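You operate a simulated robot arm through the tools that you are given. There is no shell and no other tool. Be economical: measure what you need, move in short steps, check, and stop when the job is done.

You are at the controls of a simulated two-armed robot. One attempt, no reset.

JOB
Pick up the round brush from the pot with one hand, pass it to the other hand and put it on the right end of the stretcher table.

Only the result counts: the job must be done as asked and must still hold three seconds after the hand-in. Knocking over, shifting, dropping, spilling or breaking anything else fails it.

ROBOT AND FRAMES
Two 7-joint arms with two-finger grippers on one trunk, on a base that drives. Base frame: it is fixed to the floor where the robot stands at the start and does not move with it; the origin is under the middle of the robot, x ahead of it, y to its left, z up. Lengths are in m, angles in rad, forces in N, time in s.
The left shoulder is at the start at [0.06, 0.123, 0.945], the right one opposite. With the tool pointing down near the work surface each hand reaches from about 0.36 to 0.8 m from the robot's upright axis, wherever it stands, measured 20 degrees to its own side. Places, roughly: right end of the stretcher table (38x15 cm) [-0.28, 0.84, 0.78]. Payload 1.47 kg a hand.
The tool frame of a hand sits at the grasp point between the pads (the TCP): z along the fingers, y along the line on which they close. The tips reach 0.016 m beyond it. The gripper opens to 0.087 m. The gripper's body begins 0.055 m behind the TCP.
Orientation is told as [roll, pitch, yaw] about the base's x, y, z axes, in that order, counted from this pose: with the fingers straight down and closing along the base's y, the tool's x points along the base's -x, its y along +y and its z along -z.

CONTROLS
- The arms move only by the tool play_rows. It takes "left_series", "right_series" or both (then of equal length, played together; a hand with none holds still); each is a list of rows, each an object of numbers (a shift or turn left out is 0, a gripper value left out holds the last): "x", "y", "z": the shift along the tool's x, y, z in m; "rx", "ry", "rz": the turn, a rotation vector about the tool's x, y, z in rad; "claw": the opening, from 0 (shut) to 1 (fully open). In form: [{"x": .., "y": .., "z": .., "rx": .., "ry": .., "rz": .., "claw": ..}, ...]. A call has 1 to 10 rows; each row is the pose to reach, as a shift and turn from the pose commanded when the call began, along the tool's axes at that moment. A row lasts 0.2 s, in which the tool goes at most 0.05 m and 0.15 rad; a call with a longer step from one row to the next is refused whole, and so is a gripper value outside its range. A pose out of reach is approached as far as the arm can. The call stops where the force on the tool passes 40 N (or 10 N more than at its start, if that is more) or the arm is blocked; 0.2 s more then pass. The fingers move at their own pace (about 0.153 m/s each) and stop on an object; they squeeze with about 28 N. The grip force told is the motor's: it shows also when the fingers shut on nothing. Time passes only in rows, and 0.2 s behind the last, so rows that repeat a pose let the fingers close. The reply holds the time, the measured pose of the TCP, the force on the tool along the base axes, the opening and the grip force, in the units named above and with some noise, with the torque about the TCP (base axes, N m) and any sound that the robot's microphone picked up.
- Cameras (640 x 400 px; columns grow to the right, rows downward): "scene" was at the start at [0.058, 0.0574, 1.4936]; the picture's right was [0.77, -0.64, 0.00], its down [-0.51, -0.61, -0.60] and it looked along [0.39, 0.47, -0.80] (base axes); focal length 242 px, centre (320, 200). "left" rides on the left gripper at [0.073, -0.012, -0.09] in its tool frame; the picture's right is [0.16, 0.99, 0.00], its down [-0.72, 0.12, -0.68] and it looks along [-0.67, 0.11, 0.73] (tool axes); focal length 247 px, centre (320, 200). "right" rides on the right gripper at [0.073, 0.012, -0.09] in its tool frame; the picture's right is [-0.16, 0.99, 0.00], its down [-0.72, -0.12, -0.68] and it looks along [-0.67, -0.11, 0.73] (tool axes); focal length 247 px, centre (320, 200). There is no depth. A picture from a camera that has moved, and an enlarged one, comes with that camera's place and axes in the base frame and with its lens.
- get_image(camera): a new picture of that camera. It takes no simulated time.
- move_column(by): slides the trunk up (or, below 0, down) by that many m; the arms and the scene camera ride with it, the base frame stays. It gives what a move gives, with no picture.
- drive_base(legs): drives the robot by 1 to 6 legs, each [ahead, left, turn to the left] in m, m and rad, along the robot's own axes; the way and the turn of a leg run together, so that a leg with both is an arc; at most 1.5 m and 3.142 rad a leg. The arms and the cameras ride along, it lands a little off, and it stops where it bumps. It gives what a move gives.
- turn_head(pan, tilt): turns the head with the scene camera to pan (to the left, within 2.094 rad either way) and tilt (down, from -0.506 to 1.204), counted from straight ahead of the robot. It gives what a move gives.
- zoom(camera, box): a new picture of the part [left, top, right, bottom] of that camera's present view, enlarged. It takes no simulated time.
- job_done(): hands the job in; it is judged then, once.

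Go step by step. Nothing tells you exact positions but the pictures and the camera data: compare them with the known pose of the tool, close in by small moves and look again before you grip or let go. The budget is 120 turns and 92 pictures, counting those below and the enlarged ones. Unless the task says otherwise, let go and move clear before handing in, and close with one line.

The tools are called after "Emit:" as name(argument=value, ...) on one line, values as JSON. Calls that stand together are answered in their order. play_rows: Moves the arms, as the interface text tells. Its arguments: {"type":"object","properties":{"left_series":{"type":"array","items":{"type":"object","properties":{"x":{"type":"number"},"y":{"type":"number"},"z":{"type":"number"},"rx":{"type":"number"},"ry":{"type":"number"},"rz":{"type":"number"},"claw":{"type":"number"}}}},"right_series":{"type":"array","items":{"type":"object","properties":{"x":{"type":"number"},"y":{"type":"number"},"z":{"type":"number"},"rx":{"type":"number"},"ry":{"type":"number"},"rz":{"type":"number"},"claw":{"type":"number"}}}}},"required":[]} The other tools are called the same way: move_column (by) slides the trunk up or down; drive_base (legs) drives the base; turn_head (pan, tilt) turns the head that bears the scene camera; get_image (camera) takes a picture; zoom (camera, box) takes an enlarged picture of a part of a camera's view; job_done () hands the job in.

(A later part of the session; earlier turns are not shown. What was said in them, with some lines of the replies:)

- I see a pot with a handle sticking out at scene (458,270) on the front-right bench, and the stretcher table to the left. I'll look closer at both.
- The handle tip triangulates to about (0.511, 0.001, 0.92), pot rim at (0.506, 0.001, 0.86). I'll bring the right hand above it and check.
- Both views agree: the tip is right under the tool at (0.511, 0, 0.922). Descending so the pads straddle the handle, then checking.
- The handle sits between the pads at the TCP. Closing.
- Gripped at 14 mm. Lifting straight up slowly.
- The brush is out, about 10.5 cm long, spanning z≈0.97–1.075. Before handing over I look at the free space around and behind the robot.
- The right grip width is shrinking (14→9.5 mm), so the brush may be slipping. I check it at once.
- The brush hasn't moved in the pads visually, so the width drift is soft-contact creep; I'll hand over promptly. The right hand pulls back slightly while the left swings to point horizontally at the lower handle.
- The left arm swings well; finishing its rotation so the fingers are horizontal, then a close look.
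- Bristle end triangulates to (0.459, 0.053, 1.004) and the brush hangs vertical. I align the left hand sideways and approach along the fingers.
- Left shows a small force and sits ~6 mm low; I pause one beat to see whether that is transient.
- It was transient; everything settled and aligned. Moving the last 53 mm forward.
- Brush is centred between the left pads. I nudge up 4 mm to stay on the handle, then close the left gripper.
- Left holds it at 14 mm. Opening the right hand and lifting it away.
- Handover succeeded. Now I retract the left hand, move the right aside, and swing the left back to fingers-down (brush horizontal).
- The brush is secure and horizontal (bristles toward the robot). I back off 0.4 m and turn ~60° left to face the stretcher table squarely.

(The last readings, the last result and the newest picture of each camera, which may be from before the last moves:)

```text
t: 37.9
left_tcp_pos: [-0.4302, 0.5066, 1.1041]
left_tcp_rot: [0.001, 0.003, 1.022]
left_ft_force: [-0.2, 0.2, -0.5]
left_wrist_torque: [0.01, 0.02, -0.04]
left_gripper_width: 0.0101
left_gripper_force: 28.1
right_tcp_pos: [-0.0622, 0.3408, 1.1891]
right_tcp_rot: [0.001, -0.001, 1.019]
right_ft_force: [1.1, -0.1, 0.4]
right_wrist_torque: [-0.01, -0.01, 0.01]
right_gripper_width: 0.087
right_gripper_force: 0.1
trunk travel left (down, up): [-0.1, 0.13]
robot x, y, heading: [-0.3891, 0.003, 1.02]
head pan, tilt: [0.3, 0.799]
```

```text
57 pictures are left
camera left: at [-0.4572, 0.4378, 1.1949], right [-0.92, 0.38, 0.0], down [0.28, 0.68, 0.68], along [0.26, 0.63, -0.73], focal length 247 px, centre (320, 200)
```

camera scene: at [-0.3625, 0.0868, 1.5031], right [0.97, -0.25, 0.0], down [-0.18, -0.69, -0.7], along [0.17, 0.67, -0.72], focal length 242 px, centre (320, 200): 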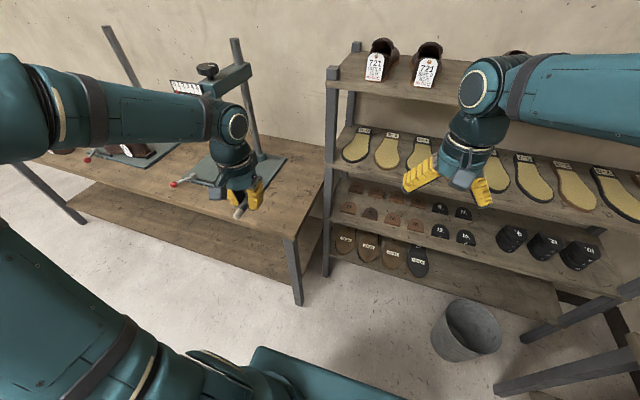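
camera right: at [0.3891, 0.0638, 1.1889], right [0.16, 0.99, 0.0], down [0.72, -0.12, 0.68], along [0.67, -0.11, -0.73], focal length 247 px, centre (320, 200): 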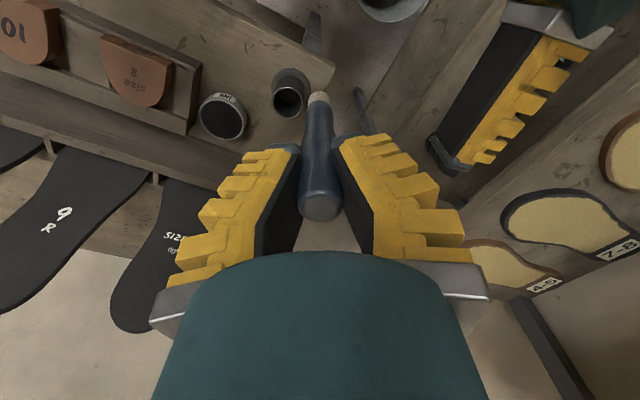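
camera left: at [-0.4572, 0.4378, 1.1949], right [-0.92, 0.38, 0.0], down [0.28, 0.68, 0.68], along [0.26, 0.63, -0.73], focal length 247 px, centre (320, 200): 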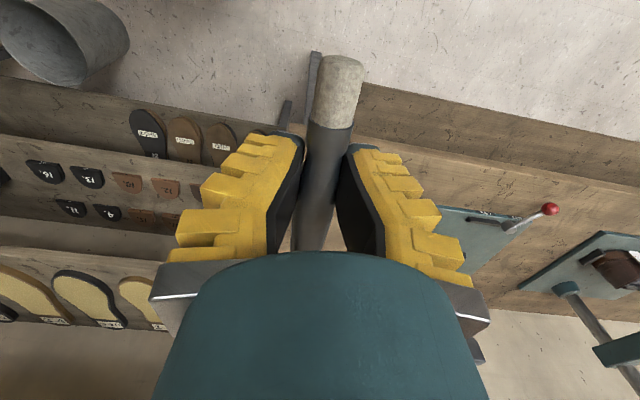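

I now have the table: right-front corner ≈(-0.32, 0.60), depth direction ≈57°, stretcher plate starting >0.2 m from the right edge. I drive a little closer.

Emit:
drive_base(legs=[[0.15, 0.08, 0]])

Emit:
get_image(camera="scene")

```text
t: 39.4
left_tcp_pos: [-0.4172, 0.6754, 1.1045]
left_tcp_rot: [0.0, 0.0, 1.017]
left_ft_force: [-0.1, 0.1, 0.0]
left_wrist_torque: [-0.06, -0.04, 0.02]
left_gripper_width: 0.0099
left_gripper_force: 27.5
right_tcp_pos: [-0.0503, 0.5094, 1.1877]
right_tcp_rot: [-0.001, 0.0, 1.017]
right_ft_force: [0.0, 1.2, -0.3]
right_wrist_torque: [-0.03, 0.03, 0.0]
right_gripper_width: 0.087
right_gripper_force: 0.1
trunk travel left (down, up): [-0.1, 0.13]
robot x, y, heading: [-0.3768, 0.169, 1.018]
head pan, tilt: [0.3, 0.799]
```

```text
56 pictures are left
camera scene: at [-0.3506, 0.256, 1.503], right [0.97, -0.25, 0.0], down [-0.18, -0.69, -0.7], along [0.17, 0.67, -0.72], focal length 242 px, centre (320, 200)
```

scene: 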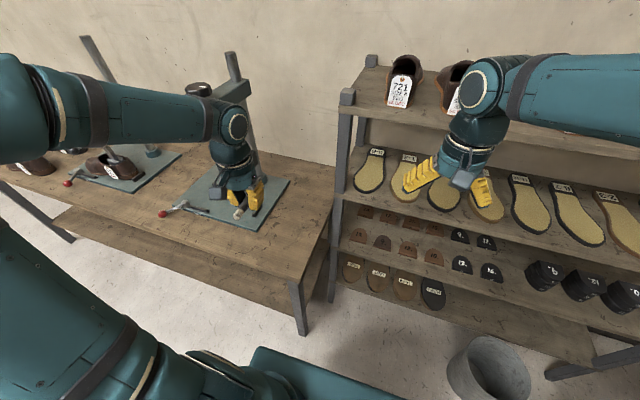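

Aim point (-0.296, 0.824) projects onto clear tabletop between the plate and the right edge. Moving over it at height, then part way down.

Emit:
play_rows(left_series=[{"x": -0.038, "y": -0.005}, {"x": -0.076, "y": -0.01}, {"x": -0.114, "y": -0.015}, {"x": -0.152, "y": -0.02}, {"x": -0.19, "y": -0.0245}, {"x": -0.19, "y": -0.0245, "z": 0.04}, {"x": -0.19, "y": -0.0245, "z": 0.08}, {"x": -0.19, "y": -0.0245, "z": 0.12}, {"x": -0.19, "y": -0.0245, "z": 0.16}, {"x": -0.19, "y": -0.0245, "z": 0.2}])

Emit:
get_image(camera="left")

Emit:
get_image(camera="scene")

```text
t: 41.5
left_tcp_pos: [-0.2982, 0.8233, 0.9048]
left_tcp_rot: [0.001, 0.001, 1.018]
left_ft_force: [0.6, 0.0, -0.8]
left_wrist_torque: [0.0, -0.02, -0.01]
left_gripper_width: 0.0101
left_gripper_force: 28.1
right_tcp_pos: [-0.0506, 0.508, 1.1885]
right_tcp_rot: [0.001, 0.0, 1.018]
right_ft_force: [-0.6, -0.1, 0.5]
right_wrist_torque: [-0.03, -0.01, 0.0]
right_gripper_width: 0.0872
right_gripper_force: 0.1
trunk travel left (down, up): [-0.1, 0.13]
robot x, y, heading: [-0.3786, 0.1665, 1.019]
head pan, tilt: [0.3, 0.799]
```

```text
55 pictures are left
camera left: at [-0.3243, 0.7558, 0.995], right [-0.92, 0.39, 0.0], down [0.28, 0.68, 0.68], along [0.26, 0.63, -0.73], focal length 247 px, centre (320, 200)
```

left: 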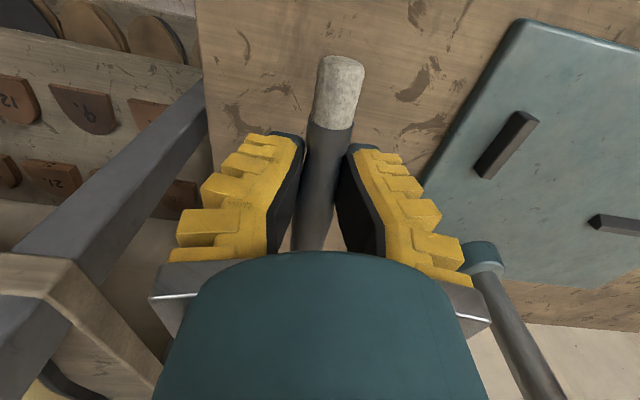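

```text
54 pictures are left
camera scene: at [-0.3505, 0.2554, 1.5031], right [0.97, -0.25, 0.0], down [-0.18, -0.69, -0.7], along [0.17, 0.67, -0.72], focal length 242 px, centre (320, 200)
```

scene: 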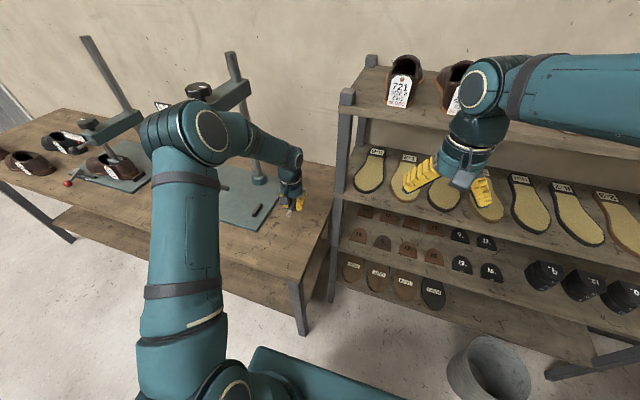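

All clear. Descending gently until near contact.

Emit:
play_rows(left_series=[{"z": 0.03}, {"z": 0.06}, {"z": 0.08}, {"z": 0.09}, {"z": 0.097}])

Emit:
get_image(camera="left")

Emit:
zoom(camera="scene", box=[250, 170, 350, 270])

```text
t: 42.8
left_tcp_pos: [-0.2977, 0.8241, 0.807]
left_tcp_rot: [-0.001, 0.0, 1.016]
left_ft_force: [-0.7, -0.5, -0.3]
left_wrist_torque: [-0.01, 0.0, 0.0]
left_gripper_width: 0.0102
left_gripper_force: 28.0
right_tcp_pos: [-0.0502, 0.5088, 1.1893]
right_tcp_rot: [-0.002, 0.001, 1.017]
right_ft_force: [-0.4, 0.1, -0.4]
right_wrist_torque: [0.02, -0.03, 0.02]
right_gripper_width: 0.0871
right_gripper_force: 0.1
trunk travel left (down, up): [-0.1, 0.13]
robot x, y, heading: [-0.3813, 0.1645, 1.011]
head pan, tilt: [0.3, 0.799]
```

```text
53 pictures are left
camera left: at [-0.3248, 0.7559, 0.898], right [-0.92, 0.38, 0.0], down [0.28, 0.68, 0.68], along [0.26, 0.63, -0.73], focal length 247 px, centre (320, 200)
```

left: 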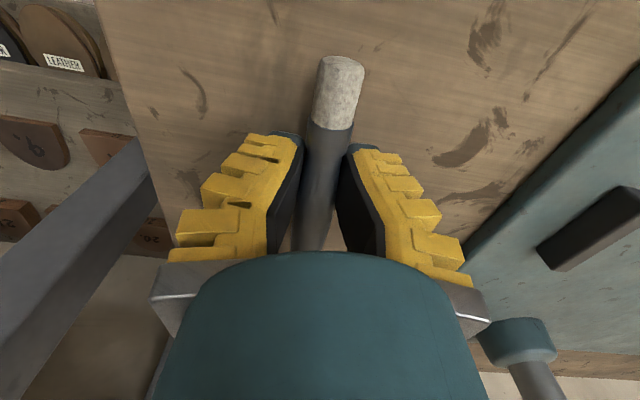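

```text
4.00 times, centred on (300, 220) of scene
camera zoom: at [-0.3506, 0.2549, 1.5031], right [0.97, -0.25, 0.0], down [-0.18, -0.69, -0.7], along [0.17, 0.67, -0.72], focal length 966 px, centre (400, 120)
```

zoom: 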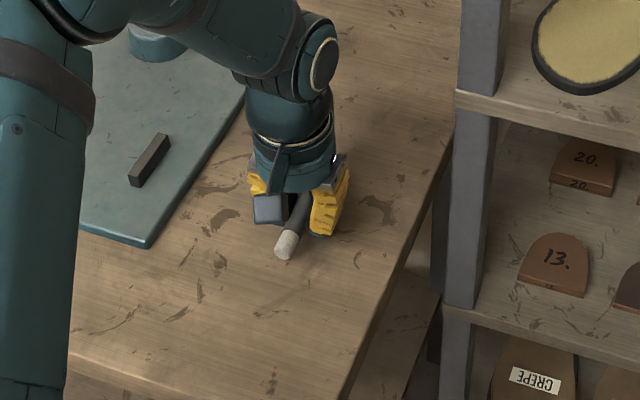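

Well placed, no contact yet. Stepping down in small increments until I feel the table.

Emit:
play_rows(left_series=[{"z": 0.003}, {"z": 0.006}, {"z": 0.009}])

```text
t: 43.5
left_tcp_pos: [-0.2976, 0.8222, 0.7984]
left_tcp_rot: [0.0, 0.003, 1.018]
left_ft_force: [-0.5, -0.1, -0.2]
left_wrist_torque: [0.01, 0.02, 0.0]
left_gripper_width: 0.0099
left_gripper_force: 28.0
right_tcp_pos: [-0.0509, 0.5081, 1.1893]
right_tcp_rot: [0.0, 0.0, 1.019]
right_ft_force: [0.6, 0.0, -0.3]
right_wrist_torque: [0.0, -0.02, 0.01]
right_gripper_width: 0.0869
right_gripper_force: 0.1
trunk travel left (down, up): [-0.1, 0.13]
robot x, y, heading: [-0.3738, 0.1672, 1.017]
head pan, tilt: [0.3, 0.799]
```

Emit:
play_rows(left_series=[{"z": 0.002}, {"z": 0.004}, {"z": 0.005}])

```text
t: 44.4
left_tcp_pos: [-0.2979, 0.8224, 0.7953]
left_tcp_rot: [0.001, -0.004, 1.019]
left_ft_force: [-1.5, 0.6, 16.7]
left_wrist_torque: [0.22, -0.07, 0.04]
left_gripper_width: 0.0155
left_gripper_force: 28.8
right_tcp_pos: [-0.0513, 0.5065, 1.1892]
right_tcp_rot: [0.0, -0.003, 1.016]
right_ft_force: [-0.1, -0.7, 0.7]
right_wrist_torque: [-0.01, -0.01, -0.01]
right_gripper_width: 0.087
right_gripper_force: 0.1
trunk travel left (down, up): [-0.1, 0.13]
robot x, y, heading: [-0.3779, 0.1696, 1.019]
head pan, tilt: [0.3, 0.799]
```

Contact felt (17 N, table ≈0.78). I ease up 1.5 mm and look before releasing.

Emit:
play_rows(left_series=[{"z": -0.0015}, {"z": -0.0015}])

Emit:
get_image(camera="left")

Emit:
zoom(camera="scene", box=[270, 185, 350, 265])

```text
t: 45.0
left_tcp_pos: [-0.2968, 0.8221, 0.7953]
left_tcp_rot: [-0.001, -0.003, 1.018]
left_ft_force: [-1.4, 5.8, 16.4]
left_wrist_torque: [0.27, -0.1, 0.07]
left_gripper_width: 0.0151
left_gripper_force: 28.2
right_tcp_pos: [-0.0513, 0.5078, 1.1904]
right_tcp_rot: [0.001, 0.001, 1.017]
right_ft_force: [-0.3, -0.1, -0.1]
right_wrist_torque: [0.0, -0.01, 0.03]
right_gripper_width: 0.087
right_gripper_force: 0.0
trunk travel left (down, up): [-0.1, 0.13]
robot x, y, heading: [-0.378, 0.1664, 1.021]
head pan, tilt: [0.3, 0.799]
```

```text
51 pictures are left
camera left: at [-0.3243, 0.7544, 0.886], right [-0.92, 0.38, 0.0], down [0.28, 0.68, 0.68], along [0.26, 0.63, -0.73], focal length 247 px, centre (320, 200)
```

left: 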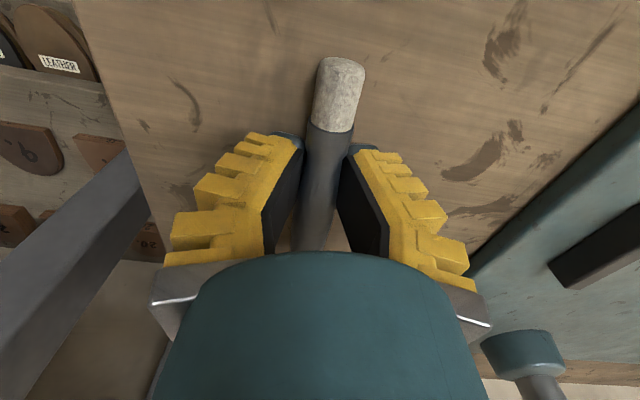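

```text
5.00 times, centred on (310, 225) of scene
camera zoom: at [-0.351, 0.2537, 1.5032], right [0.97, -0.25, 0.0], down [-0.18, -0.69, -0.7], along [0.17, 0.68, -0.72], focal length 1208 px, centre (370, 75)
```

zoom: 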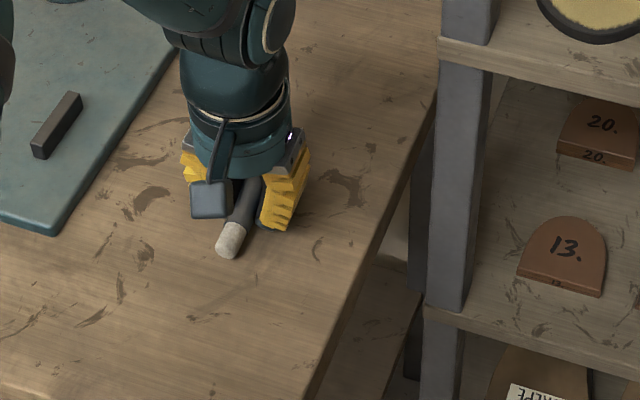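

The brush lies over clear table. Opening gradually, then fully, before rising.

Emit:
play_rows(left_series=[{"claw": 0.2}, {"claw": 0.25}, {"claw": 0.3}, {"claw": 0.4}, {"claw": 0.5}])

Emit:
get_image(camera="left")

```text
t: 46.1
left_tcp_pos: [-0.2978, 0.8205, 0.7953]
left_tcp_rot: [0.0, 0.002, 1.019]
left_ft_force: [-2.7, -5.9, 17.8]
left_wrist_torque: [-0.11, -0.08, -0.11]
left_gripper_width: 0.0469
left_gripper_force: 8.9
right_tcp_pos: [-0.0499, 0.5068, 1.1889]
right_tcp_rot: [0.0, -0.002, 1.017]
right_ft_force: [1.1, -0.1, -1.0]
right_wrist_torque: [0.01, -0.01, 0.01]
right_gripper_width: 0.087
right_gripper_force: 0.1
trunk travel left (down, up): [-0.1, 0.13]
robot x, y, heading: [-0.3752, 0.1668, 1.021]
head pan, tilt: [0.3, 0.799]
```

```text
49 pictures are left
camera left: at [-0.3248, 0.7532, 0.8857], right [-0.92, 0.38, 0.0], down [0.28, 0.68, 0.68], along [0.26, 0.63, -0.73], focal length 247 px, centre (320, 200)
```

left: 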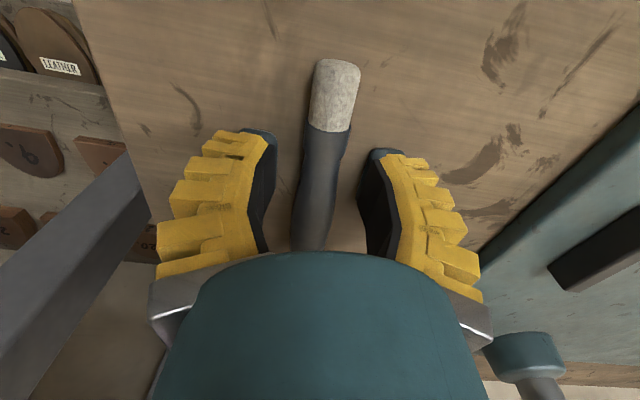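

The brush rests still on the table. Opening fully and rising straight up.

Emit:
play_rows(left_series=[{"z": -0.003, "claw": 0.6}, {"z": -0.005, "claw": 0.8}, {"z": -0.01, "claw": 0.8}, {"z": -0.03}, {"z": -0.06}, {"z": -0.1}, {"z": -0.14}, {"z": -0.18}])

Emit:
get_image(camera="left")

Emit:
zoom(camera="scene", box=[250, 160, 350, 270])

```text
t: 48.0
left_tcp_pos: [-0.2978, 0.8212, 0.9754]
left_tcp_rot: [0.0, 0.002, 1.018]
left_ft_force: [-0.8, -0.1, 0.7]
left_wrist_torque: [0.0, -0.01, -0.01]
left_gripper_width: 0.073
left_gripper_force: 2.2
right_tcp_pos: [-0.0499, 0.5069, 1.1883]
right_tcp_rot: [0.0, -0.001, 1.016]
right_ft_force: [-0.5, 0.4, -0.1]
right_wrist_torque: [-0.04, -0.01, 0.0]
right_gripper_width: 0.087
right_gripper_force: 0.1
trunk travel left (down, up): [-0.1, 0.13]
robot x, y, heading: [-0.374, 0.168, 1.016]
head pan, tilt: [0.3, 0.799]
```

```text
48 pictures are left
camera left: at [-0.3251, 0.7543, 1.0652], right [-0.92, 0.39, 0.0], down [0.28, 0.68, 0.68], along [0.26, 0.63, -0.73], focal length 247 px, centre (320, 200)
```

left: 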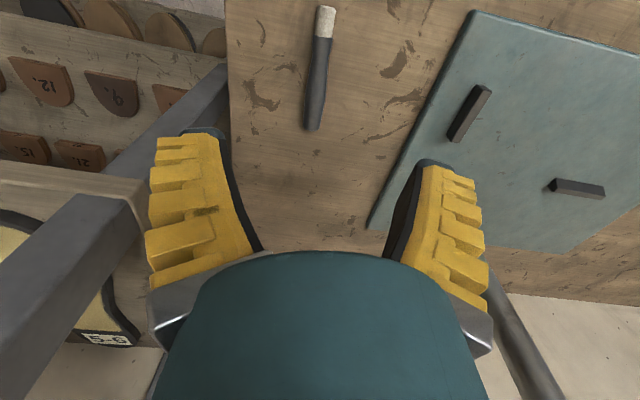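

```text
3.64 times, centred on (300, 215) of scene
camera zoom: at [-0.3509, 0.2539, 1.5032], right [0.97, -0.25, 0.0], down [-0.18, -0.69, -0.7], along [0.17, 0.68, -0.72], focal length 878 px, centre (393, 146)
```

zoom: 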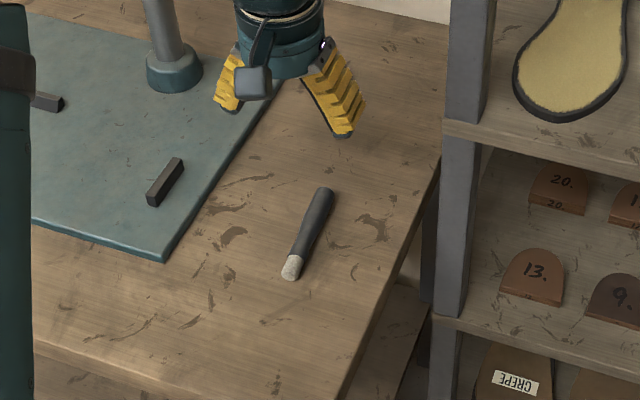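

The brush lies at rest on the right end of the stretcher table, clear of the plate and the edges. Both hands are empty and clear, so I'm handing in.

Emit:
job_done()

```text
The job is handed in.
```

The right hand took the round brush from the pot and passed it to the left hand, which laid it on the right end of the stretcher table. It was lying still there at hand-in, and I saw nothing else knocked or shifted.
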